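You operate a simulated robot arm through the tools that you are given. There is no shell and no other tool.

Carry out the task below with a simulated robot arm. There is one attempt and no reset: what you move stays moved.

Task
After a power dip stations 2, 3 and 4 show FAULT: reset all three.
Fine: door-side isolator off before the door, on again once it is shut. Where these are worked on the way, their far stop is far enough and under half their travel is too little: door-side isolator.

It is judged by the outcome, as a careful person would: the job done as asked, and still so three seconds after it is handed in. It fails if anything else is knocked over, pushed out of place, dropped, spilled or broken.

Robot
A 6-joint arm with a two-finger gripper, fixed in place. Base frame: the origin is on the floor under the middle of its stand, x ahead of it, y to its left, z up. Lengths are in cm, angles in degrees, forces in N, time in s.
It reaches about 163.7 cm from its shoulder. Its first joint turns from -166.0 to 166.0 degrees. Payload 3.43 kg.
The tool frame sits at the grasp point between the pads (the TCP): z along the fingers, y along the line on which they close. The tips reach 2 cm beyond it. The gripper opens to 19 cm; its body begins 24.8 cm behind the TCP.
Orientation is that of the tool frame in the base frame, as a unit quaternion [x, y, z, w]. With the fingers straight down and closing along the base's y, the tool's x points along the base's -x, its y along +y and its z along -z.

Tools
- The arm moves only by the tool drive_tool. Its argument "targets" is one flat list of numbers, 7 for each row, row after row: the turn, a rotation vector about the tool's x, y, z in rad, then the shift along the tool's x, y, z in cm, then the finger opening in cm, from 0 to 19. In form: [rx, ry, rz, dx, dy, dz, hand, rx, ry, rz, dx, dy, dz, hand, ...]. A call has 1 to 20 rows; each row shifts and turns the commanded pose from where the row before left it, along the tool's axes as they then stand. Each row takes 0.2 s and may step no farther than 5 cm and 8.6 degrees from the row before; otherwise, or with a gripper value out of range, the whole call is refused. A pose out of reach is approached as far as the arm can. The call stops where the force on the tool passes 40 N (or 10 N more than at its start, if that is more) or the arm is blocked; 0.2 s more then pass. The fingers move at their own pace (about 4.5 cm/s each) and stop on an object; they squeeze with about 29 N. The grip force told is the motor's: it shows also when the fingers shut on nothing. Time passes only in rows, and 0.2 s behind the last, so rows that do not move let the fingers close. The reply holds the time, the measured pose of the TCP, the force on the tool along the base axes, the opening and the grip force, in the units named above and with some noise, with the torque about the TCP (base axes, N m) and any sound that the robot's microphone picked up.
- Cameras (640 x 400 px; columns grow to the right, rows downward): "scene" is fixed at [21.85, -65.99, 153.39]; the picture's right is [0.69, -0.73, 0.00], its down [-0.26, -0.25, -0.93] and it looks along [0.68, 0.64, -0.36] (base axes); focal length 316 px, centre (320, 200). "wrist" rides on the gripper at [7, -0.8, -28.8] in the tool frame; the picture's right is [0.12, 0.99, 0.00], its down [-0.96, 0.12, -0.25] and it looks along [-0.25, 0.03, 0.97] (tool axes); focal length 261 px, centre (320, 200). There is no depth. A picture from a camera that has moved, and an enlarged one, comes with that camera's place and axes in the base frame and with its lens. The place of the scene camera against the robot may be out by one fixed shift of up to 1.8 cm in any direction.
- snapshot(camera): a new picture of that camera. No time passes.
- lift_body(by): slides the trunk up (or, below 0, down) by that many cm; the arm rides with it, the base frame stays. It gives what a move gives, with no picture.
- enlarge(camera, box): a new picture of the part [left, top, right, bottom] of that camera's present view, enlarged. No time passes.
- close_job(): hands the job in; it is judged then, once.

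Places have to be worked out from the pictures, the camera data and where the tool is seen. Open the gripper and draw the arm clear of the work before you hand the job in, unless the task says otherwise.

The tools are called after "Request:" as a command line: name --argument value ..., lists and objects as JSON in quotes. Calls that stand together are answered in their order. drive_tool: Moves the arm, as the interface text tells. Its arguments: {"type":"object","properties":{"targets":{"type":"array"}},"required":["targets"]} The other tools are called the same way: lift_body (by) moves the trunk up or down; snapshot (camera) takes a picture; enlarge (camera, box) takes an enlarged picture of a part of a camera's view; close_job () hands the job in.

At the start:

```text
t: 0.0
tool_pos: [59.03, 0.29, 139.43]
orientation: [0.0, 1.0, 0.0, 0.0]
wrist_force: [0.3, -0.4, 0.9]
moment: [0.02, 0.01, -0.02]
opening: 18.99
grip_force: 0.1
trunk travel left (down, up): [-22.5, 1.5]
```

scene: 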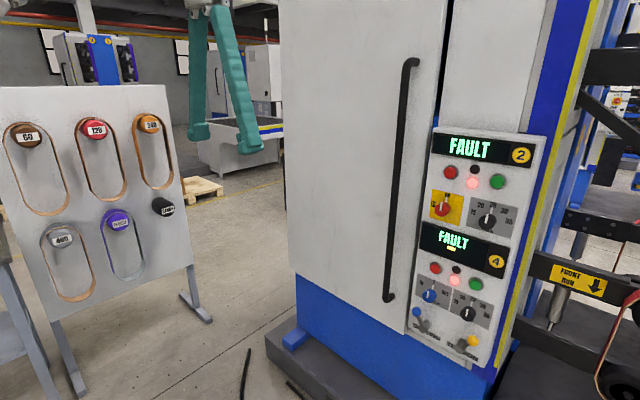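
wrist: 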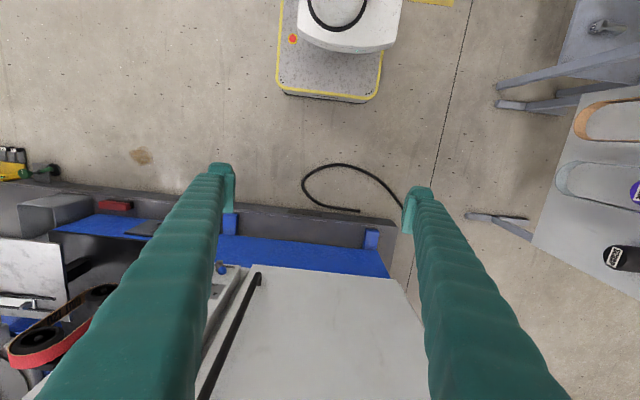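

The scene shows a cabinet with a door handle, a panel with stations 2 and 4, and a board with plugs/sliders on the left. I'll enlarge the key parts before doing anything.

Request:
enlarge --camera "scene" --box '[400, 120, 560, 220]'

Request:
enlarge --camera "scene" --box '[400, 220, 560, 380]'

Request:
enlarge --camera "scene" --box '[0, 80, 220, 320]'

Request:
enlarge --camera "scene" --box '[480, 0, 640, 400]'

Request:
enlarge --camera "scene" --box '[40, 0, 300, 160]'

```text
4.00 times, centred on (480, 170) of scene
camera zoom: at [21.85, -65.99, 153.39], right [0.69, -0.73, 0.0], down [-0.26, -0.25, -0.93], along [0.68, 0.64, -0.36], focal length 1262 px, centre (-320, 320)
```

zoom: 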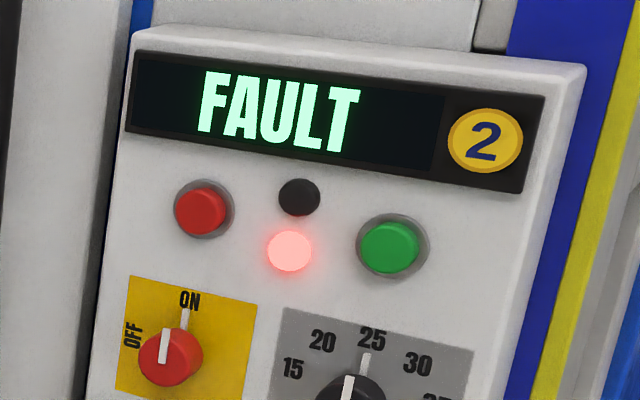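

```text
2.50 times, centred on (480, 300) of scene
camera zoom: at [21.85, -65.99, 153.39], right [0.69, -0.73, 0.0], down [-0.26, -0.25, -0.93], along [0.68, 0.64, -0.36], focal length 789 px, centre (-80, -50)
```

zoom: 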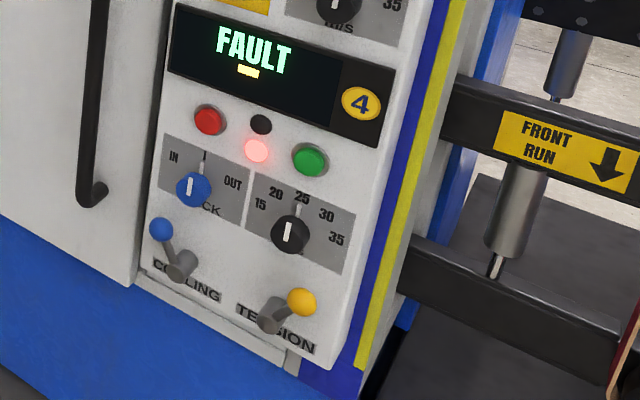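

```text
1.67 times, centred on (110, 200) of scene
camera zoom: at [21.85, -65.99, 153.39], right [0.69, -0.73, 0.0], down [-0.26, -0.25, -0.93], along [0.68, 0.64, -0.36], focal length 526 px, centre (670, 200)
```

zoom: 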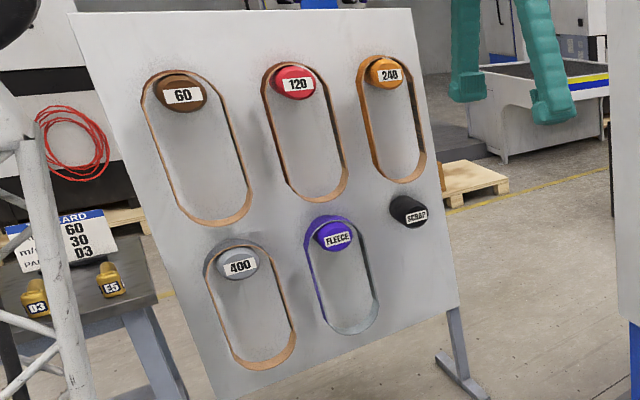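

```text
1.00 times, centred on (560, 200) of scene (not enlarged: the box is as wide or as high as the picture)
camera zoom: at [21.85, -65.99, 153.39], right [0.69, -0.73, 0.0], down [-0.26, -0.25, -0.93], along [0.68, 0.64, -0.36], focal length 316 px, centre (80, 200)
```

zoom: 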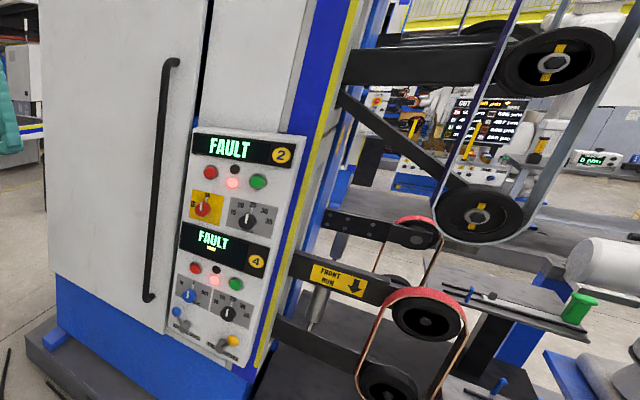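

```text
2.46 times, centred on (170, 80) of scene
camera zoom: at [21.85, -65.99, 153.39], right [0.69, -0.73, 0.0], down [-0.26, -0.25, -0.93], along [0.68, 0.64, -0.36], focal length 777 px, centre (689, 495)
```

zoom: 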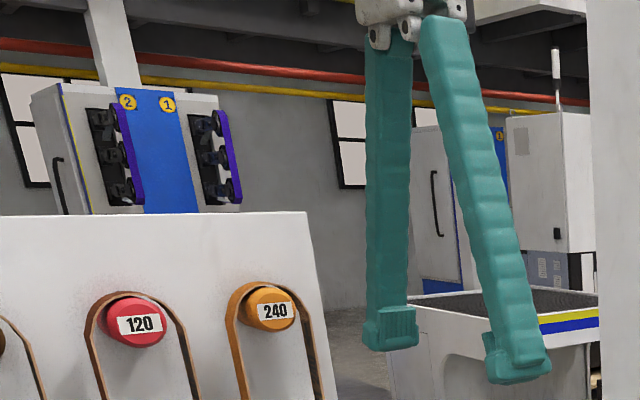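

The door plane seems to be at about x≈100, with the handle near y≈-24 and the panel at y≈-33 to -55. Station 3 isn't visible yet, so I'll zoom in tightly on the details.

Request:
enlarge --camera "scene" --box '[415, 220, 515, 285]'

Request:
enlarge --camera "scene" --box '[400, 265, 500, 375]'

Request:
enlarge --camera "scene" --box '[425, 180, 525, 240]'

Request:
enlarge --camera "scene" --box '[560, 0, 640, 120]'

Request:
enlarge --camera "wrist" --box '[0, 140, 280, 400]'

```text
6.15 times, centred on (465, 252) of scene
camera zoom: at [21.85, -65.99, 153.39], right [0.69, -0.73, 0.0], down [-0.26, -0.25, -0.93], along [0.68, 0.64, -0.36], focal length 1942 px, centre (-572, -123)
```

zoom: 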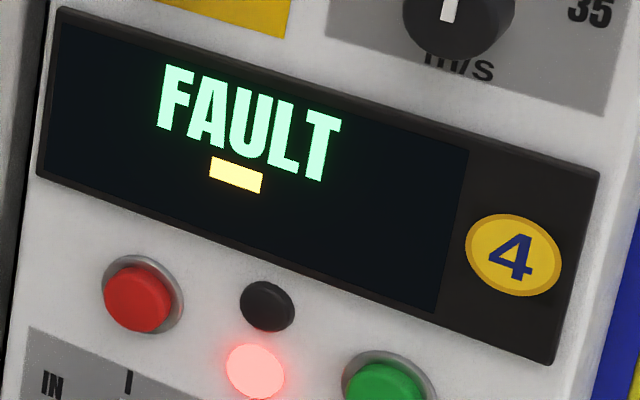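

```text
3.64 times, centred on (450, 320) of scene
camera zoom: at [21.85, -65.99, 153.39], right [0.69, -0.73, 0.0], down [-0.26, -0.25, -0.93], along [0.68, 0.64, -0.36], focal length 1148 px, centre (-153, -236)
```

zoom: 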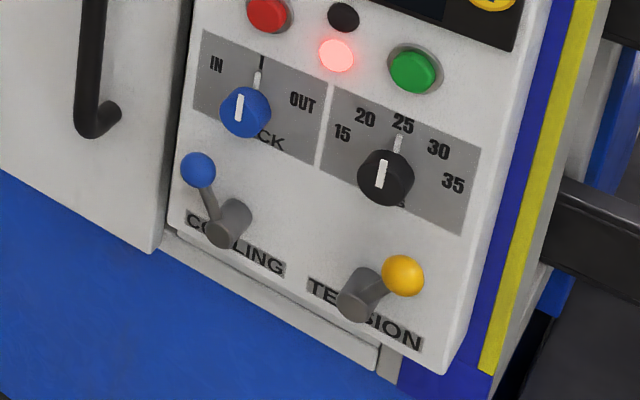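

```text
6.40 times, centred on (475, 210) of scene
camera zoom: at [21.85, -65.99, 153.39], right [0.69, -0.73, 0.0], down [-0.26, -0.25, -0.93], along [0.68, 0.64, -0.36], focal length 2020 px, centre (-672, 136)
```

zoom: 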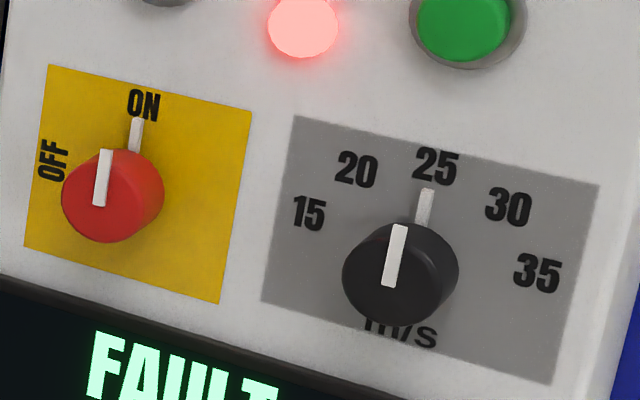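

```text
3.33 times, centred on (600, 60) of scene
camera zoom: at [21.85, -65.99, 153.39], right [0.69, -0.73, 0.0], down [-0.26, -0.25, -0.93], along [0.68, 0.64, -0.36], focal length 1052 px, centre (-613, 667)
```

zoom: 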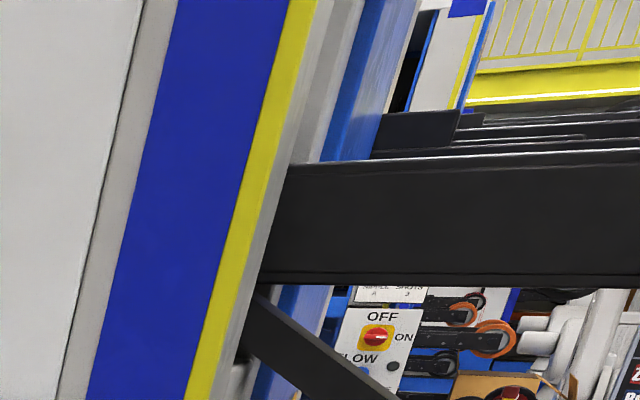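

```text
1.54 times, centred on (140, 270) of wrist
camera zoom: at [51.9, -0.63, 168.27], right [-0.12, 0.99, 0.0], down [0.96, 0.12, 0.25], along [0.25, 0.03, -0.97], focal length 401 px, centre (597, 92)
```

zoom: 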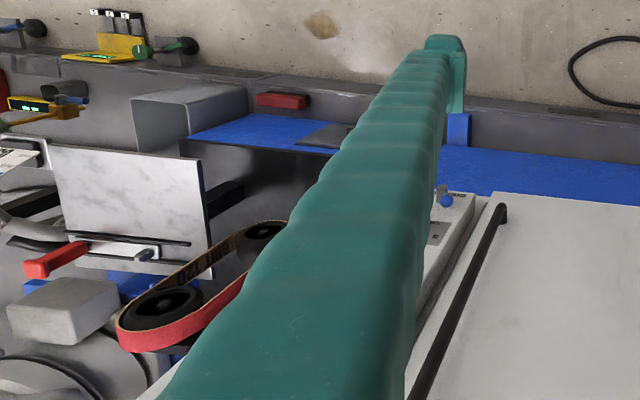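

There's another display and other knobs visible to the right. I'll zoom in on those areas.

Request:
enlarge --camera "scene" --box '[540, 80, 640, 180]'

Request:
enlarge --camera "scene" --box '[540, 180, 640, 400]'

Request:
enlarge --camera "wrist" --box '[0, 140, 130, 240]'

Request:
enlarge --camera "wrist" --box '[440, 0, 640, 300]'

Request:
enlarge --camera "scene" --box '[0, 180, 80, 300]'

```text
4.00 times, centred on (590, 130) of scene
camera zoom: at [21.85, -65.99, 153.39], right [0.69, -0.73, 0.0], down [-0.26, -0.25, -0.93], along [0.68, 0.64, -0.36], focal length 1262 px, centre (-760, 480)
```

zoom: 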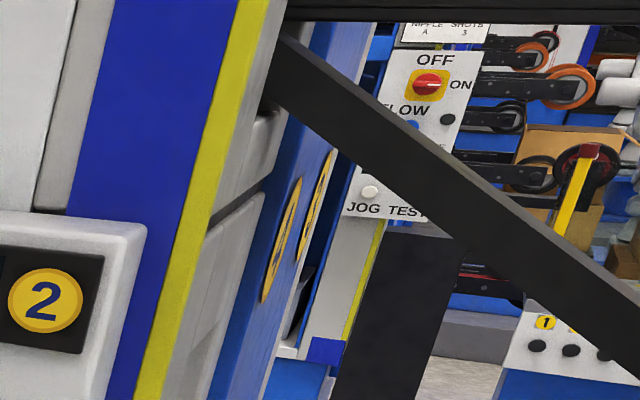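

```text
1.82 times, centred on (590, 290) of scene
camera zoom: at [21.85, -65.99, 153.39], right [0.69, -0.73, 0.0], down [-0.26, -0.25, -0.93], along [0.68, 0.64, -0.36], focal length 574 px, centre (-171, 36)
```

zoom: 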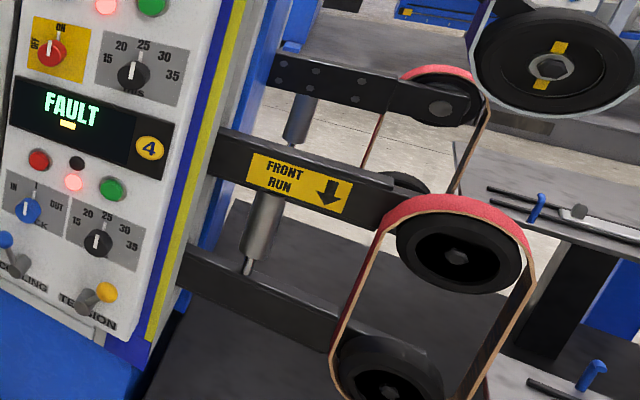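

```text
4.00 times, centred on (65, 190) of wrist
camera zoom: at [51.9, -0.63, 168.27], right [-0.12, 0.99, 0.0], down [0.96, 0.12, 0.25], along [0.25, 0.03, -0.97], focal length 1043 px, centre (1340, 240)
```

zoom: 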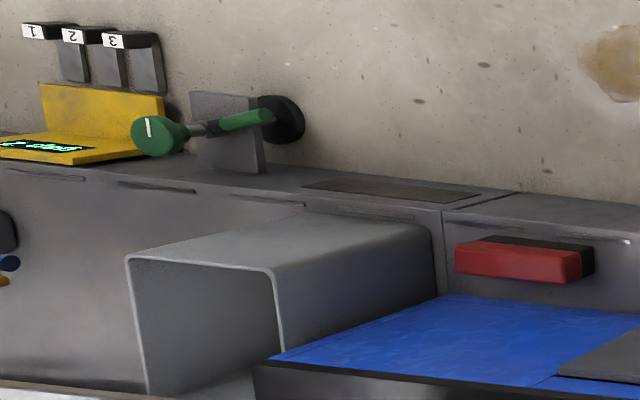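

```text
1.33 times, centred on (540, 150) of wrist
camera zoom: at [51.9, -0.63, 168.27], right [-0.12, 0.99, 0.0], down [0.96, 0.12, 0.25], along [0.25, 0.03, -0.97], focal length 348 px, centre (27, 267)
```

zoom: 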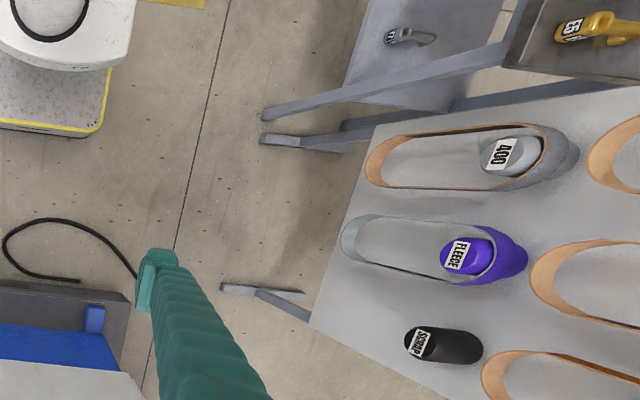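

```text
3.33 times, centred on (40, 240) of scene
camera zoom: at [21.85, -65.99, 153.39], right [0.69, -0.73, 0.0], down [-0.26, -0.25, -0.93], along [0.68, 0.64, -0.36], focal length 1052 px, centre (1253, 67)
```

zoom: 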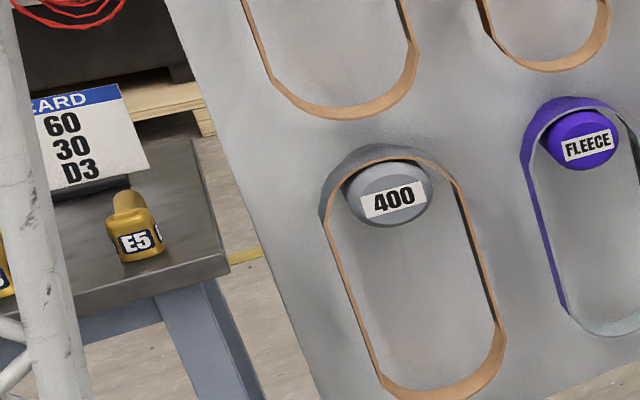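

I'll zoom in further on the right edge of the scene, where there are a green display and a scoreboard.

Request:
enlarge --camera "scene" --box '[600, 80, 640, 120]'

Request:
enlarge --camera "scene" --box '[540, 130, 620, 180]'

Request:
enlarge --camera "wrist" --box '[0, 140, 50, 180]'

Request:
enlarge --camera "wrist" --box '[0, 220, 130, 400]'

Request:
enlarge --camera "wrist" --box '[170, 240, 420, 400]'

```text
10.00 times, centred on (620, 100) of scene
camera zoom: at [21.85, -65.99, 153.39], right [0.69, -0.73, 0.0], down [-0.26, -0.25, -0.93], along [0.68, 0.64, -0.36], focal length 3156 px, centre (-2680, 1200)
```

zoom: 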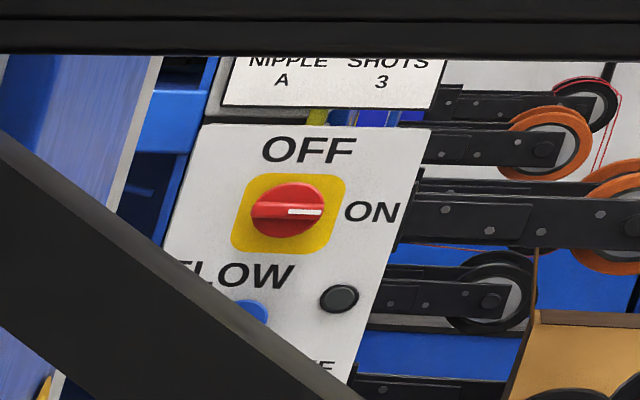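

```text
8.00 times, centred on (580, 155) of scene
camera zoom: at [21.85, -65.99, 153.39], right [0.69, -0.73, 0.0], down [-0.26, -0.25, -0.93], along [0.68, 0.64, -0.36], focal length 2525 px, centre (-1760, 560)
```

zoom: 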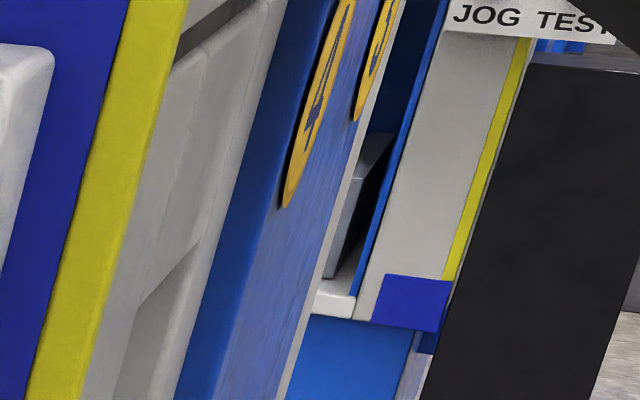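

```text
10.00 times, centred on (25, 160) of wrist
camera zoom: at [51.9, -0.63, 168.27], right [-0.12, 0.99, 0.0], down [0.96, 0.12, 0.25], along [0.25, 0.03, -0.97], focal length 2606 px, centre (3270, 600)
```

zoom: 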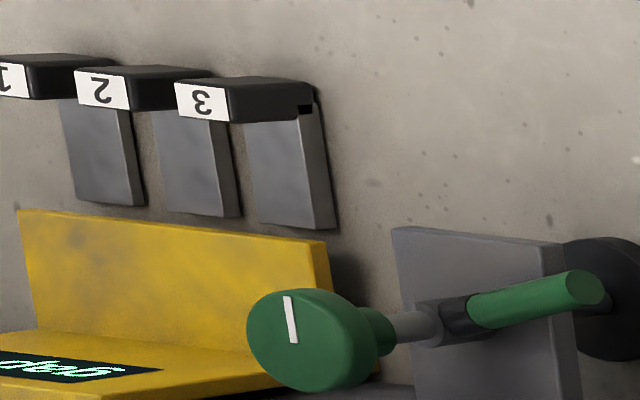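

```text
2.22 times, centred on (65, 310) of wrist
camera zoom: at [51.9, -0.63, 168.27], right [-0.12, 0.99, 0.0], down [0.96, 0.12, 0.25], along [0.25, 0.03, -0.97], focal length 579 px, centre (887, -44)
```

zoom: 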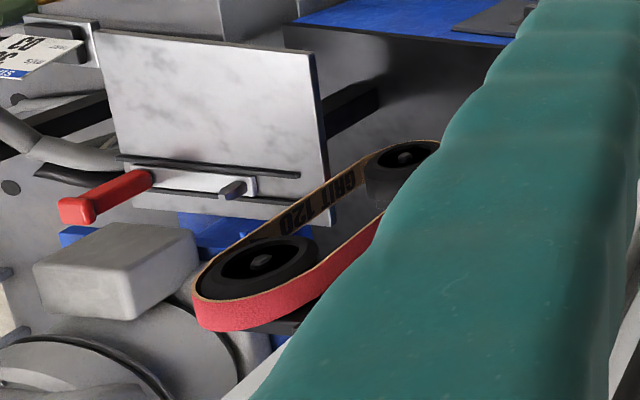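

```text
2.50 times, centred on (295, 320) of wrist
camera zoom: at [51.9, -0.63, 168.27], right [-0.12, 0.99, 0.0], down [0.96, 0.12, 0.25], along [0.25, 0.03, -0.97], focal length 652 px, centre (382, -100)
```

zoom: 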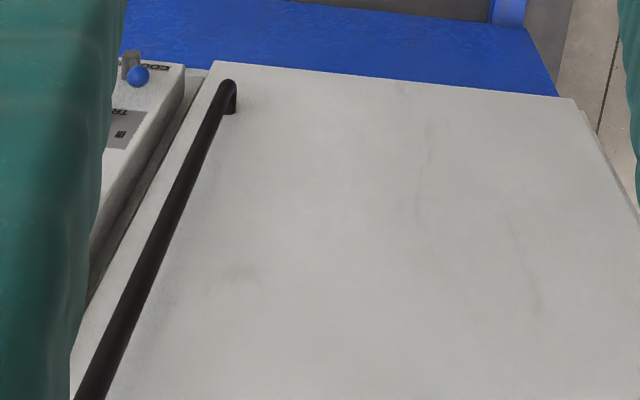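

The station 2/4 panel faces the robot. I'll pitch the gripper up to point horizontally forward (+x) while staying well short of the door, so the wrist camera can look at the cabinet.

Request:
drive_tool --targets '[0, -0.1428, 0, -1.5, 0, 0, 19, 0, -0.1428, 0, -1.48, 0, 0.21, 19, 0, -0.1428, 0, -1.44, 0, 0.42, 19, 0, -0.1428, 0, -1.36, 0, 0.62, 19, 0, -0.1428, 0, -1.26, 0, 0.81, 19, 0, -0.1428, 0, -1.13, 0, 0.98, 19, 0, -0.1428, 0, -0.98, 0, 1.13, 19, 0, -0.1428, 0, -0.81, 0, 1.26, 19, 0, -0.1428, 0, -0.62, 0, 1.36, 19, 0, -0.1428, 0, -0.42, 0, 1.44, 19, 0, -0.1428, 0, -0.21, 0, 1.48, 19]'

```text
t: 2.4
tool_pos: [75.37, 0.23, 139.66]
orientation: [0.0, 0.706, 0.0, 0.708]
wrist_force: [-0.4, -0.5, 0.1]
moment: [0.03, 0.13, 0.0]
opening: 18.99
grip_force: 0.0
trunk travel left (down, up): [-22.5, 1.5]
```

The gripper is now horizontal at (75.4, 0.2, 139.7). I'll take pictures from both cameras.

Request:
snapshot --camera "wrist"

Request:
snapshot --camera "scene"

```text
taken
camera wrist: at [46.61, -0.76, 132.61], right [0.0, 0.99, -0.12], down [-0.25, 0.12, 0.96], along [0.97, 0.03, 0.25], focal length 261 px, centre (320, 200)
```

wrist: 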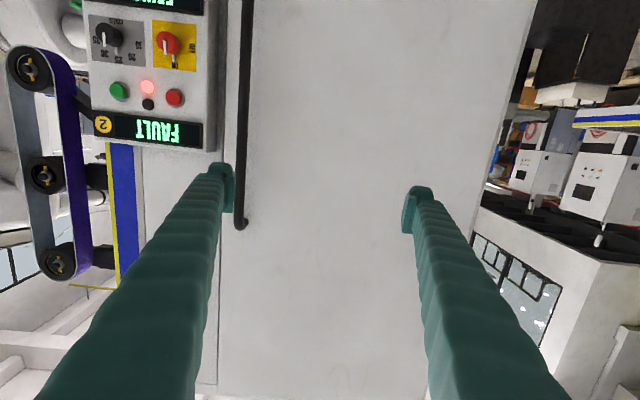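

```text
taken
```

scene: 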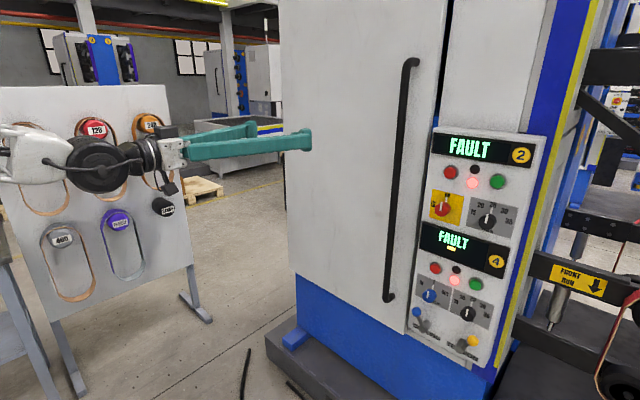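

The wrist view is upside-down: image right is +y and image down is up. I'll enlarge the panel and the area around the belts.

Request:
enlarge --camera "wrist" --box '[70, 0, 250, 160]'

Request:
enlarge --camera "wrist" --box '[0, 0, 140, 300]'

Request:
enlarge --camera "wrist" --box '[440, 0, 640, 260]'

```text
2.50 times, centred on (160, 80) of wrist
camera zoom: at [46.61, -0.76, 132.61], right [0.0, 0.99, -0.12], down [-0.25, 0.12, 0.96], along [0.97, 0.03, 0.25], focal length 652 px, centre (720, 500)
```

zoom: 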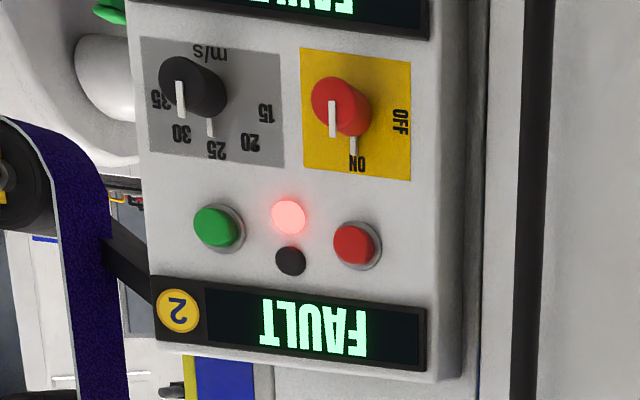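

```text
1.33 times, centred on (70, 150) of wrist
camera zoom: at [46.61, -0.76, 132.61], right [0.0, 0.99, -0.12], down [-0.25, 0.12, 0.96], along [0.97, 0.03, 0.25], focal length 348 px, centre (653, 267)
```

zoom: 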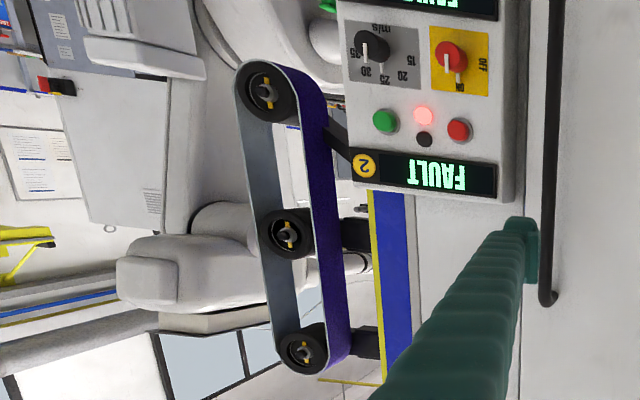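

```text
1.54 times, centred on (540, 130) of wrist
camera zoom: at [46.61, -0.76, 132.61], right [0.0, 0.99, -0.12], down [-0.25, 0.12, 0.96], along [0.97, 0.03, 0.25], focal length 401 px, centre (-18, 308)
```

zoom: 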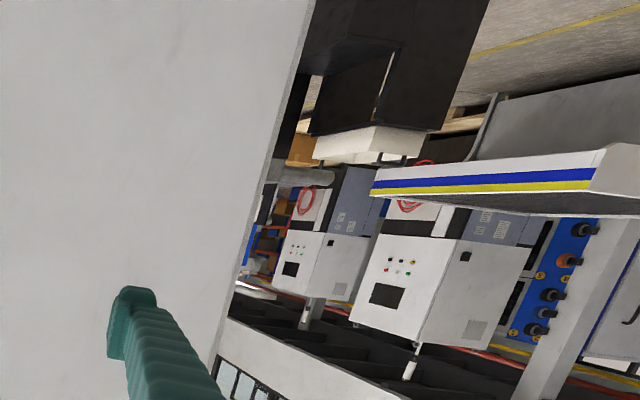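

Station 3 isn't on this face. I'll move the hand right (-y) and back a little, to see the right side of the machine and the panel head-on.

Request:
drive_tool --targets '[0, 0, 0, 0, -4.5, -1.5, 19, 0, 0, 0, 0, -4.5, -1.5, 19, 0, 0, 0, 0, -4.5, -1.5, 19, 0, 0, 0, 0, -4.5, -1.5, 19, 0, 0, 0, 0, -4.5, -1.5, 19, 0, 0, 0, 0, -4.5, -1.5, 19, 0, 0, 0, 0, -4.5, -1.5, 19, 0, 0, 0, 0, -4.5, -1.5, 19, 0, 0, 0, 0, -4.5, -1.5, 19, 0, 0, 0, 0, -4.5, -1.5, 19]'

Request:
snapshot --camera "wrist"

Request:
snapshot --camera "scene"

```text
t: 4.6
tool_pos: [60.24, -44.6, 139.59]
orientation: [0.0, 0.707, -0.002, 0.707]
wrist_force: [-0.7, 0.2, -0.2]
moment: [0.03, 0.06, -0.18]
opening: 19.01
grip_force: 0.1
trunk travel left (down, up): [-22.5, 1.5]
```

```text
taken
camera wrist: at [31.63, -45.54, 132.63], right [0.0, 0.99, -0.12], down [-0.25, 0.12, 0.96], along [0.97, 0.03, 0.25], focal length 261 px, centre (320, 200)
```

wrist: 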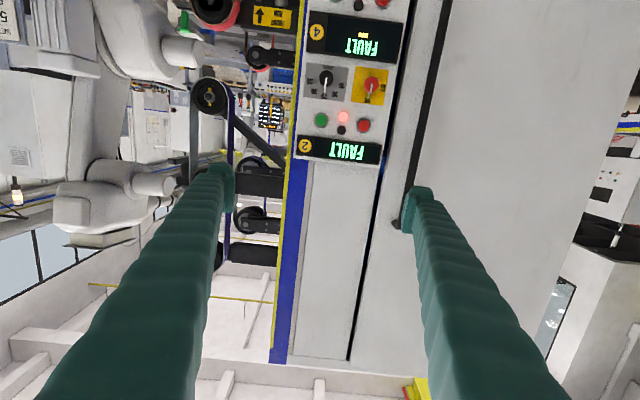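

```text
taken
```

scene: 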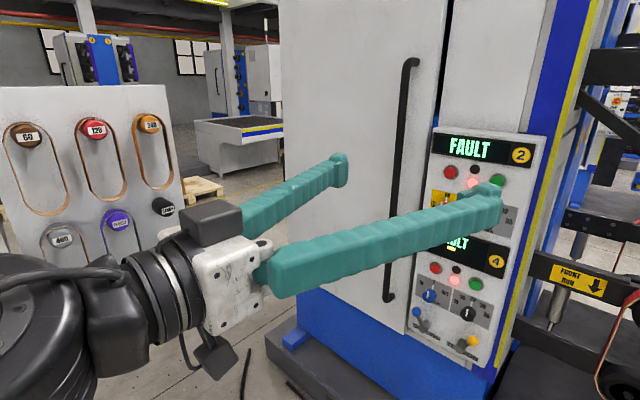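

From two views, the handle top is at about (108, -18, 157) and the station 2 green button at about (108, -46, 129). I'll enlarge the new view to look for station 3 or any instructions.

Request:
enlarge --camera "wrist" --box '[0, 0, 200, 130]'

Request:
enlarge --camera "wrist" --box '[180, 0, 310, 150]'

Request:
enlarge --camera "wrist" --box '[290, 0, 430, 170]'

Request:
enlarge --camera "wrist" --box '[0, 80, 200, 280]'

Request:
enlarge --camera "wrist" --box '[560, 50, 640, 250]'

```text
3.08 times, centred on (100, 65) of wrist
camera zoom: at [31.63, -45.54, 132.63], right [0.0, 0.99, -0.12], down [-0.25, 0.12, 0.96], along [0.97, 0.03, 0.25], focal length 802 px, centre (997, 615)
```

zoom: 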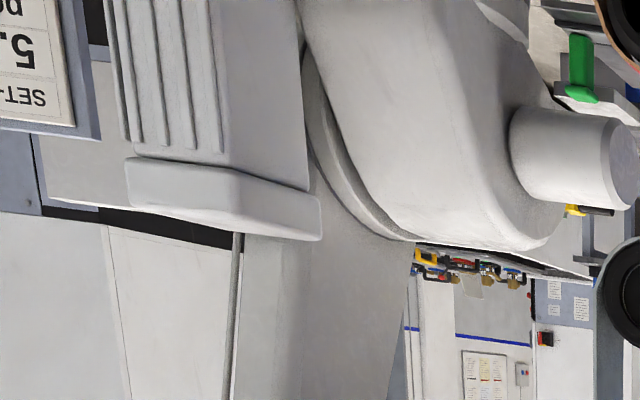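

```text
2.67 times, centred on (245, 75) of wrist
camera zoom: at [31.63, -45.54, 132.63], right [0.0, 0.99, -0.12], down [-0.25, 0.12, 0.96], along [0.97, 0.03, 0.25], focal length 695 px, centre (520, 533)
```

zoom: 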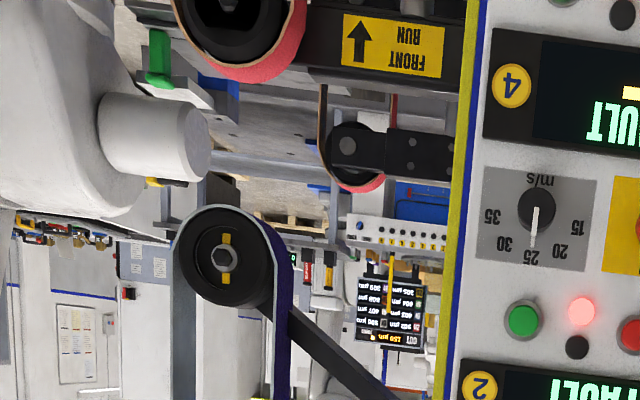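

```text
2.35 times, centred on (360, 85) of wrist
camera zoom: at [31.63, -45.54, 132.63], right [0.0, 0.99, -0.12], down [-0.25, 0.12, 0.96], along [0.97, 0.03, 0.25], focal length 613 px, centre (226, 471)
```

zoom: 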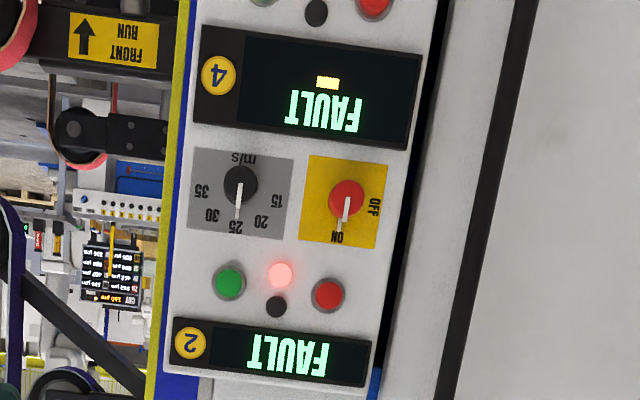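

```text
2.00 times, centred on (100, 180) of wrist
camera zoom: at [31.63, -45.54, 132.63], right [0.0, 0.99, -0.12], down [-0.25, 0.12, 0.96], along [0.97, 0.03, 0.25], focal length 521 px, centre (760, 240)
```

zoom: 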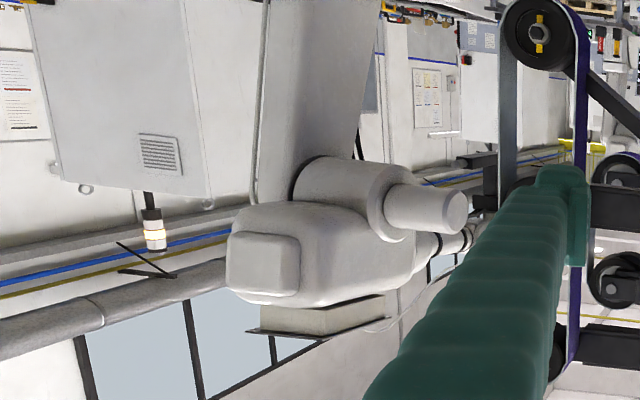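

```text
2.00 times, centred on (600, 150) of wrist
camera zoom: at [31.63, -45.54, 132.63], right [0.0, 0.99, -0.12], down [-0.25, 0.12, 0.96], along [0.97, 0.03, 0.25], focal length 521 px, centre (-240, 300)
```

zoom: 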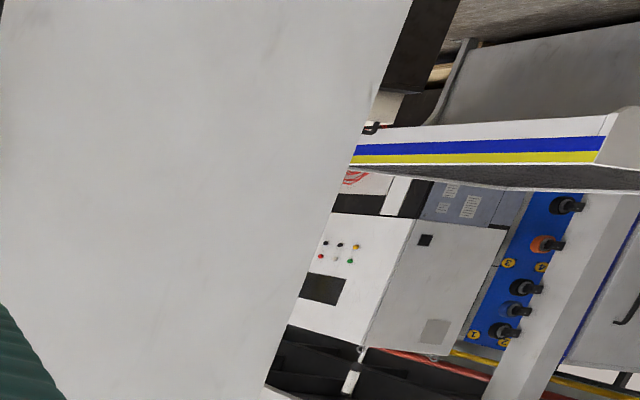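

I'll zoom in hard on the buttons and lamps to tell which parts are buttons and which are lamps.

Request:
enlarge --camera "scene" --box '[425, 255, 490, 295]'

Request:
enlarge --camera "scene" --box '[440, 155, 510, 195]'

Request:
enlarge --camera "wrist" --box '[310, 105, 380, 145]'

Request:
enlarge --camera "wrist" --box '[0, 0, 30, 50]'

Request:
enlarge --camera "wrist" --box '[240, 90, 300, 140]'

```text
9.85 times, centred on (458, 275) of scene
camera zoom: at [21.85, -65.99, 153.39], right [0.69, -0.73, 0.0], down [-0.26, -0.25, -0.93], along [0.68, 0.64, -0.36], focal length 3107 px, centre (-1034, -538)
```

zoom: 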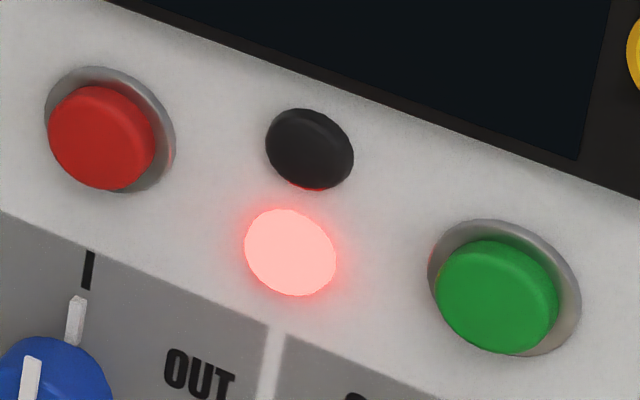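

```text
9.14 times, centred on (475, 175) of scene
camera zoom: at [21.85, -65.99, 153.39], right [0.69, -0.73, 0.0], down [-0.26, -0.25, -0.93], along [0.68, 0.64, -0.36], focal length 2885 px, centre (-1097, 429)
```

zoom: 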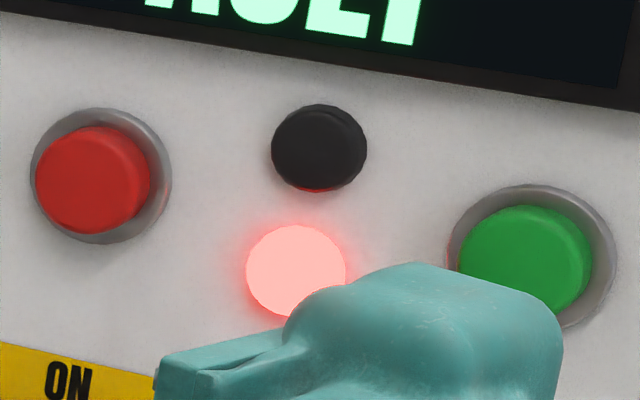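

```text
9.14 times, centred on (345, 125) of wrist
camera zoom: at [31.63, -45.54, 132.63], right [0.0, 0.99, -0.12], down [-0.25, 0.12, 0.96], along [0.97, 0.03, 0.25], focal length 2383 px, centre (91, 886)
```

zoom: 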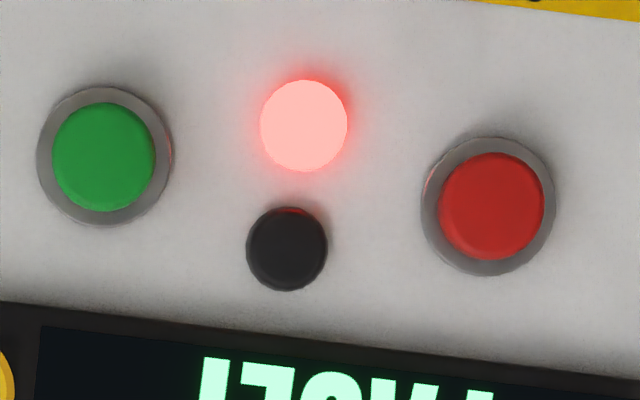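

```text
8.00 times, centred on (15, 25) of wrist
camera zoom: at [31.63, -45.54, 132.63], right [0.0, 0.99, -0.12], down [-0.25, 0.12, 0.96], along [0.97, 0.03, 0.25], focal length 2085 px, centre (2760, 1600)
```

zoom: 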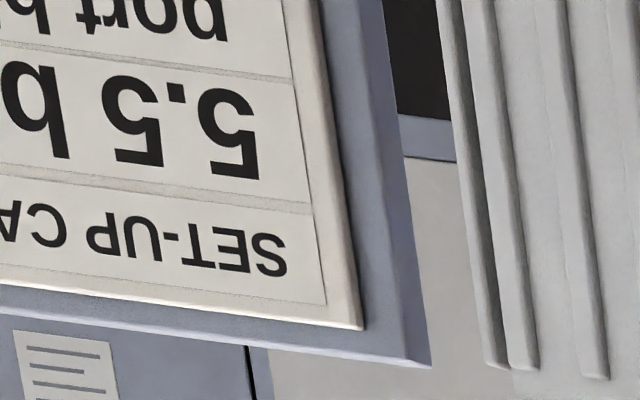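

```text
8.00 times, centred on (270, 115) of wrist
camera zoom: at [31.63, -45.54, 132.63], right [0.0, 0.99, -0.12], down [-0.25, 0.12, 0.96], along [0.97, 0.03, 0.25], focal length 2085 px, centre (720, 880)
```

zoom: 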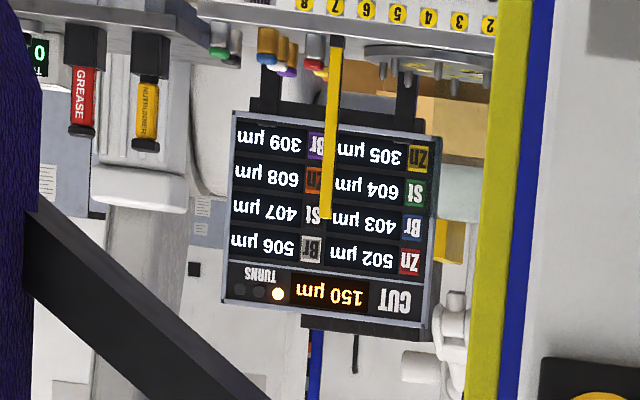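

The black part looks like a small push button above the lit fault lamp, so it's probably the reset. First I'll move the hand in front of the isolator knob at about (106, -33.7, 118.5), stopping about 30 cm short for a precise view.

Request:
drive_tool --targets '[0, 0, 0, 3, 1.55, 2, 19, 0, 0, 0, 3, 1.55, 2, 19, 0, 0, 0, 3, 1.55, 2, 19, 0, 0, 0, 3, 1.55, 2, 19, 0, 0, 0, 3, 1.55, 2, 19, 0, 0, 0, 3, 1.55, 2, 19, 0, 0, 0, 3, 1.55, 2, 19]'

Request:
snapshot --camera "wrist"

Request:
snapshot --camera "scene"

```text
t: 6.2
tool_pos: [74.36, -33.73, 118.57]
orientation: [-0.002, 0.707, 0.0, 0.707]
wrist_force: [-0.8, -0.4, 0.2]
moment: [0.02, 0.09, -0.06]
opening: 18.98
grip_force: 0.1
trunk travel left (down, up): [-22.5, 1.5]
```

```text
taken
camera wrist: at [45.66, -34.73, 111.52], right [0.0, 0.99, -0.12], down [-0.25, 0.12, 0.96], along [0.97, 0.03, 0.25], focal length 261 px, centre (320, 200)
```

wrist: 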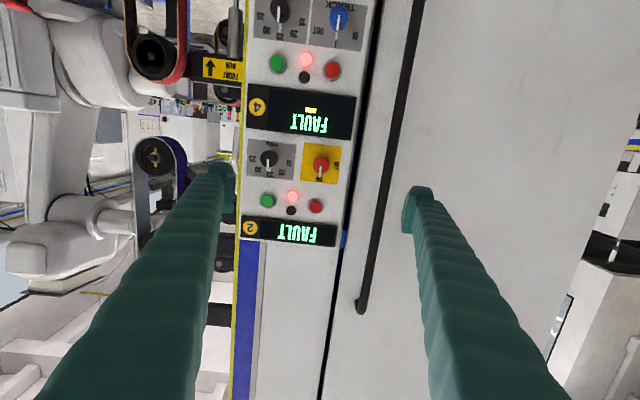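

```text
taken
```

scene: 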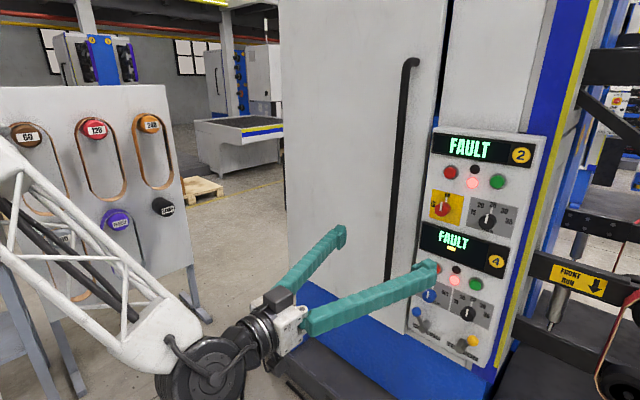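

The knob is now near the image centre. I'll enlarge the wrist view to refine the positions of the knob and buttons.

Request:
enlarge --camera "wrist" --box '[235, 130, 355, 250]'

Request:
enlarge --camera "wrist" --box '[235, 0, 375, 90]'

Request:
enlarge --camera "wrist" --box '[320, 200, 400, 330]'

Request:
enlarge --camera "wrist" --box '[190, 150, 260, 230]'

```text
3.33 times, centred on (295, 190) of wrist
camera zoom: at [45.66, -34.73, 111.52], right [0.0, 0.99, -0.12], down [-0.25, 0.12, 0.96], along [0.97, 0.03, 0.25], focal length 869 px, centre (403, 233)
```

zoom: 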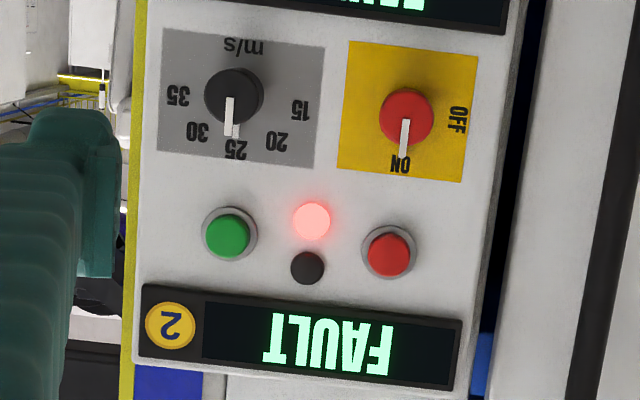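

```text
4.44 times, centred on (305, 45) of wrist
camera zoom: at [45.66, -34.73, 111.52], right [0.0, 0.99, -0.12], down [-0.25, 0.12, 0.96], along [0.97, 0.03, 0.25], focal length 1158 px, centre (387, 889)
```

zoom: 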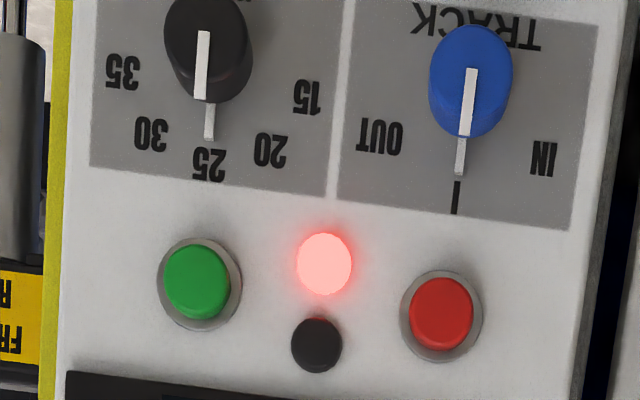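

```text
3.08 times, centred on (360, 265) of wrist
camera zoom: at [45.66, -34.73, 111.52], right [0.0, 0.99, -0.12], down [-0.25, 0.12, 0.96], along [0.97, 0.03, 0.25], focal length 802 px, centre (197, 0)
```

zoom: 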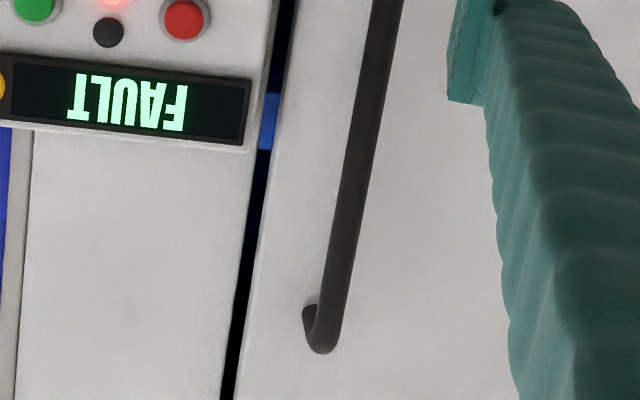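

```text
5.00 times, centred on (225, 190) of wrist
camera zoom: at [45.66, -34.73, 111.52], right [0.0, 0.99, -0.12], down [-0.25, 0.12, 0.96], along [0.97, 0.03, 0.25], focal length 1303 px, centre (795, 250)
```

zoom: 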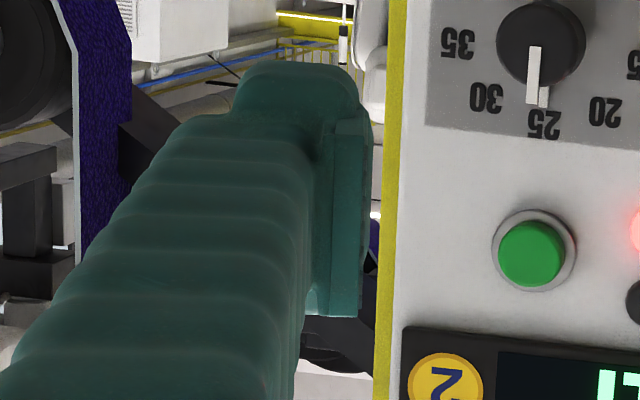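

Refined values: isolator knob centre about (y -33.7, z 118.8), knob face x≈106.4, panel face x≈108.8, knob diameter about 3.7 cm. I'll narrow the fingers to 7 cm and advance to just short of the knob.

Request:
drive_tool --targets '[0, 0, 0, 0, 0, 0, 7, 0, 0, 0, 0, 0, 0, 7, 0, 0, 0, -0.1, 0, 2, 7, 0, 0, 0, -0.1, 0, 4, 7, 0, 0, 0, 0, 0, 4.5, 7, 0, 0, 0, 0, 0, 4.5, 7, 0, 0, 0, 0, 0, 4.5, 7, 0, 0, 0, 0, 0, 4, 7, 0, 0, 0, 0, 0, 3, 7]'

Request:
snapshot --camera "wrist"

Request:
snapshot --camera "scene"

```text
t: 8.2
tool_pos: [100.96, -33.83, 118.62]
orientation: [0.0, 0.707, -0.001, 0.707]
wrist_force: [-1.0, -0.8, -0.1]
moment: [-0.02, 0.09, -0.01]
opening: 6.97
grip_force: 0.2
trunk travel left (down, up): [-22.5, 1.5]
```

```text
taken
camera wrist: at [72.19, -34.86, 111.77], right [0.0, 0.99, -0.12], down [-0.25, 0.12, 0.96], along [0.97, 0.03, 0.25], focal length 261 px, centre (320, 200)
```

wrist: 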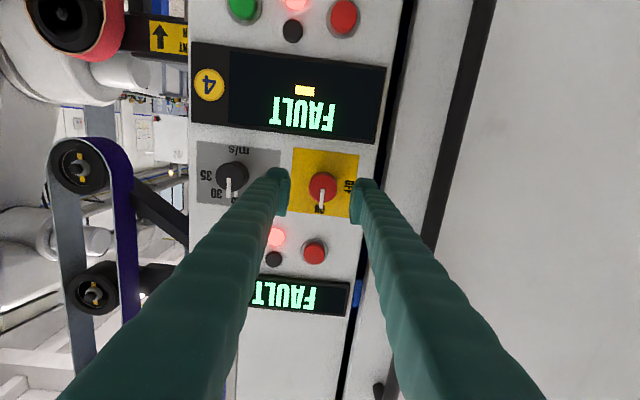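

```text
taken
```

scene: 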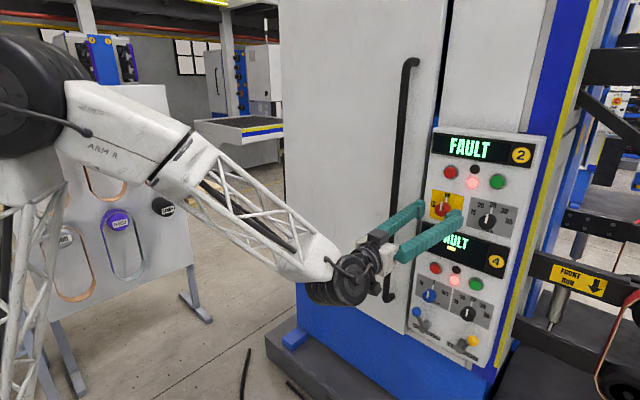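

The knob is centred between the fingers at (y≈-33.8, z≈118.8). I'll advance 5 cm so the pads straddle it, then close.

Request:
drive_tool --targets '[0, 0, 0, -0.15, 0, 2, 7, 0, 0, 0, 0, 0, 2, 7, 0, 0, 0, 0, 0, 1.1, 7, 0, 0, 0, 0, 0, 0, 3, 0, 0, 0, 0, 0, 0, 3, 0, 0, 0, 0, 0, 0, 3, 0, 0, 0, 0, 0, 0, 3]'

Request:
enlarge --camera "wrist" --box '[220, 120, 420, 260]'

Request:
enlarge --camera "scene" --box '[380, 120, 540, 280]'

```text
t: 9.8
tool_pos: [106.23, -33.49, 118.94]
orientation: [-0.001, 0.707, 0.001, 0.707]
wrist_force: [0.3, 28.6, -1.2]
moment: [0.11, -0.06, 0.28]
opening: 3.68
grip_force: 44.8
trunk travel left (down, up): [-22.5, 1.5]
```

```text
2.86 times, centred on (320, 190) of wrist
camera zoom: at [77.36, -34.62, 111.97], right [0.0, 0.99, -0.12], down [-0.25, 0.12, 0.96], along [0.97, 0.03, 0.25], focal length 745 px, centre (320, 229)
```

zoom: 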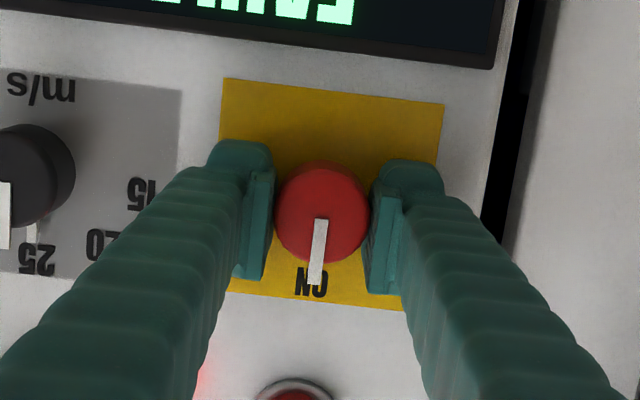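

```text
2.50 times, centred on (460, 200) of scene
camera zoom: at [21.85, -65.99, 153.39], right [0.69, -0.73, 0.0], down [-0.26, -0.25, -0.93], along [0.68, 0.64, -0.36], focal length 789 px, centre (-30, 200)
```

zoom: 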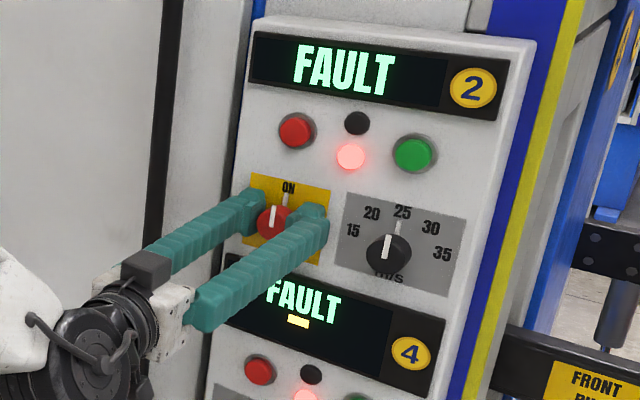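

The grip is on the knob (3.68 cm), but there's a 28 N sideways force, so my grip is slightly off-centre. I'll shift about 0.4 cm towards +y to relieve it.

Request:
drive_tool --targets '[0, 0, 0, 0, 0.2, 0, 3, 0, 0, 0, 0, 0.2, 0, 3]'

```text
t: 10.4
tool_pos: [106.03, -33.46, 118.85]
orientation: [0.0, 0.706, -0.001, 0.708]
wrist_force: [32.3, 12.0, 10.7]
moment: [0.06, -0.06, -0.02]
opening: 3.65
grip_force: 44.8
trunk travel left (down, up): [-22.5, 1.5]
```

I'll hold still for a moment to re-read the forces.

Request:
drive_tool --targets '[0, 0, 0, 0, 0, 0, 3, 0, 0, 0, 0, 0, 0, 3]'

```text
t: 11.0
tool_pos: [106.09, -33.46, 118.88]
orientation: [0.0, 0.707, 0.0, 0.708]
wrist_force: [29.5, 3.4, 16.2]
moment: [0.04, -0.29, 0.03]
opening: 3.67
grip_force: 45.3
trunk travel left (down, up): [-22.5, 1.5]
```

There's a residual force of about 30 N in x and 16 N in z. I'll nudge a little along those directions to relieve it before turning.

Request:
drive_tool --targets '[0, 0, 0, -0.1, 0, 0.15, 3, 0, 0, 0, 0, 0, 0, 3]'

```text
t: 11.6
tool_pos: [106.06, -33.45, 119.02]
orientation: [0.0, 0.707, 0.0, 0.707]
wrist_force: [-6.1, 2.4, 8.3]
moment: [0.01, -0.05, 0.0]
opening: 3.65
grip_force: 45.1
trunk travel left (down, up): [-22.5, 1.5]
```

Forces are low now. I'll turn the knob counter-clockwise (towards OFF) by rolling about tool z in negative steps, checking partway.

Request:
drive_tool --targets '[0, 0, -0.1, 0, 0, 0, 3, 0, 0, -0.12, 0, 0, 0, 3, 0, 0, -0.12, 0, 0, 0, 3, 0, 0, -0.12, 0, 0, 0, 3]'

Request:
enlarge --camera "wrist" --box '[220, 120, 420, 260]'

Request:
enlarge --camera "scene" --box '[380, 120, 540, 280]'

```text
t: 12.6
tool_pos: [106.0, -33.48, 118.89]
orientation: [-0.163, 0.688, -0.161, 0.688]
wrist_force: [-23.2, 6.4, -1.2]
moment: [0.03, -0.04, 0.1]
opening: 3.62
grip_force: 45.4
trunk travel left (down, up): [-22.5, 1.5]
```

```text
2.86 times, centred on (320, 190) of wrist
camera zoom: at [77.29, -37.4, 113.03], right [0.0, 0.84, -0.55], down [-0.25, 0.53, 0.81], along [0.97, 0.14, 0.21], focal length 745 px, centre (320, 229)
```

zoom: 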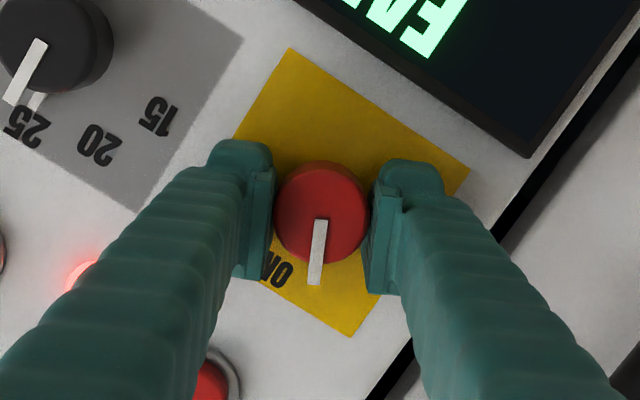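

```text
2.50 times, centred on (460, 200) of scene
camera zoom: at [21.85, -65.99, 153.39], right [0.69, -0.73, 0.0], down [-0.26, -0.25, -0.93], along [0.68, 0.64, -0.36], focal length 789 px, centre (-30, 200)
```

zoom: 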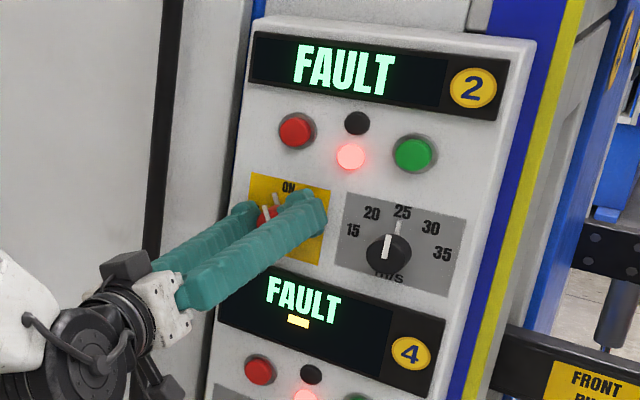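

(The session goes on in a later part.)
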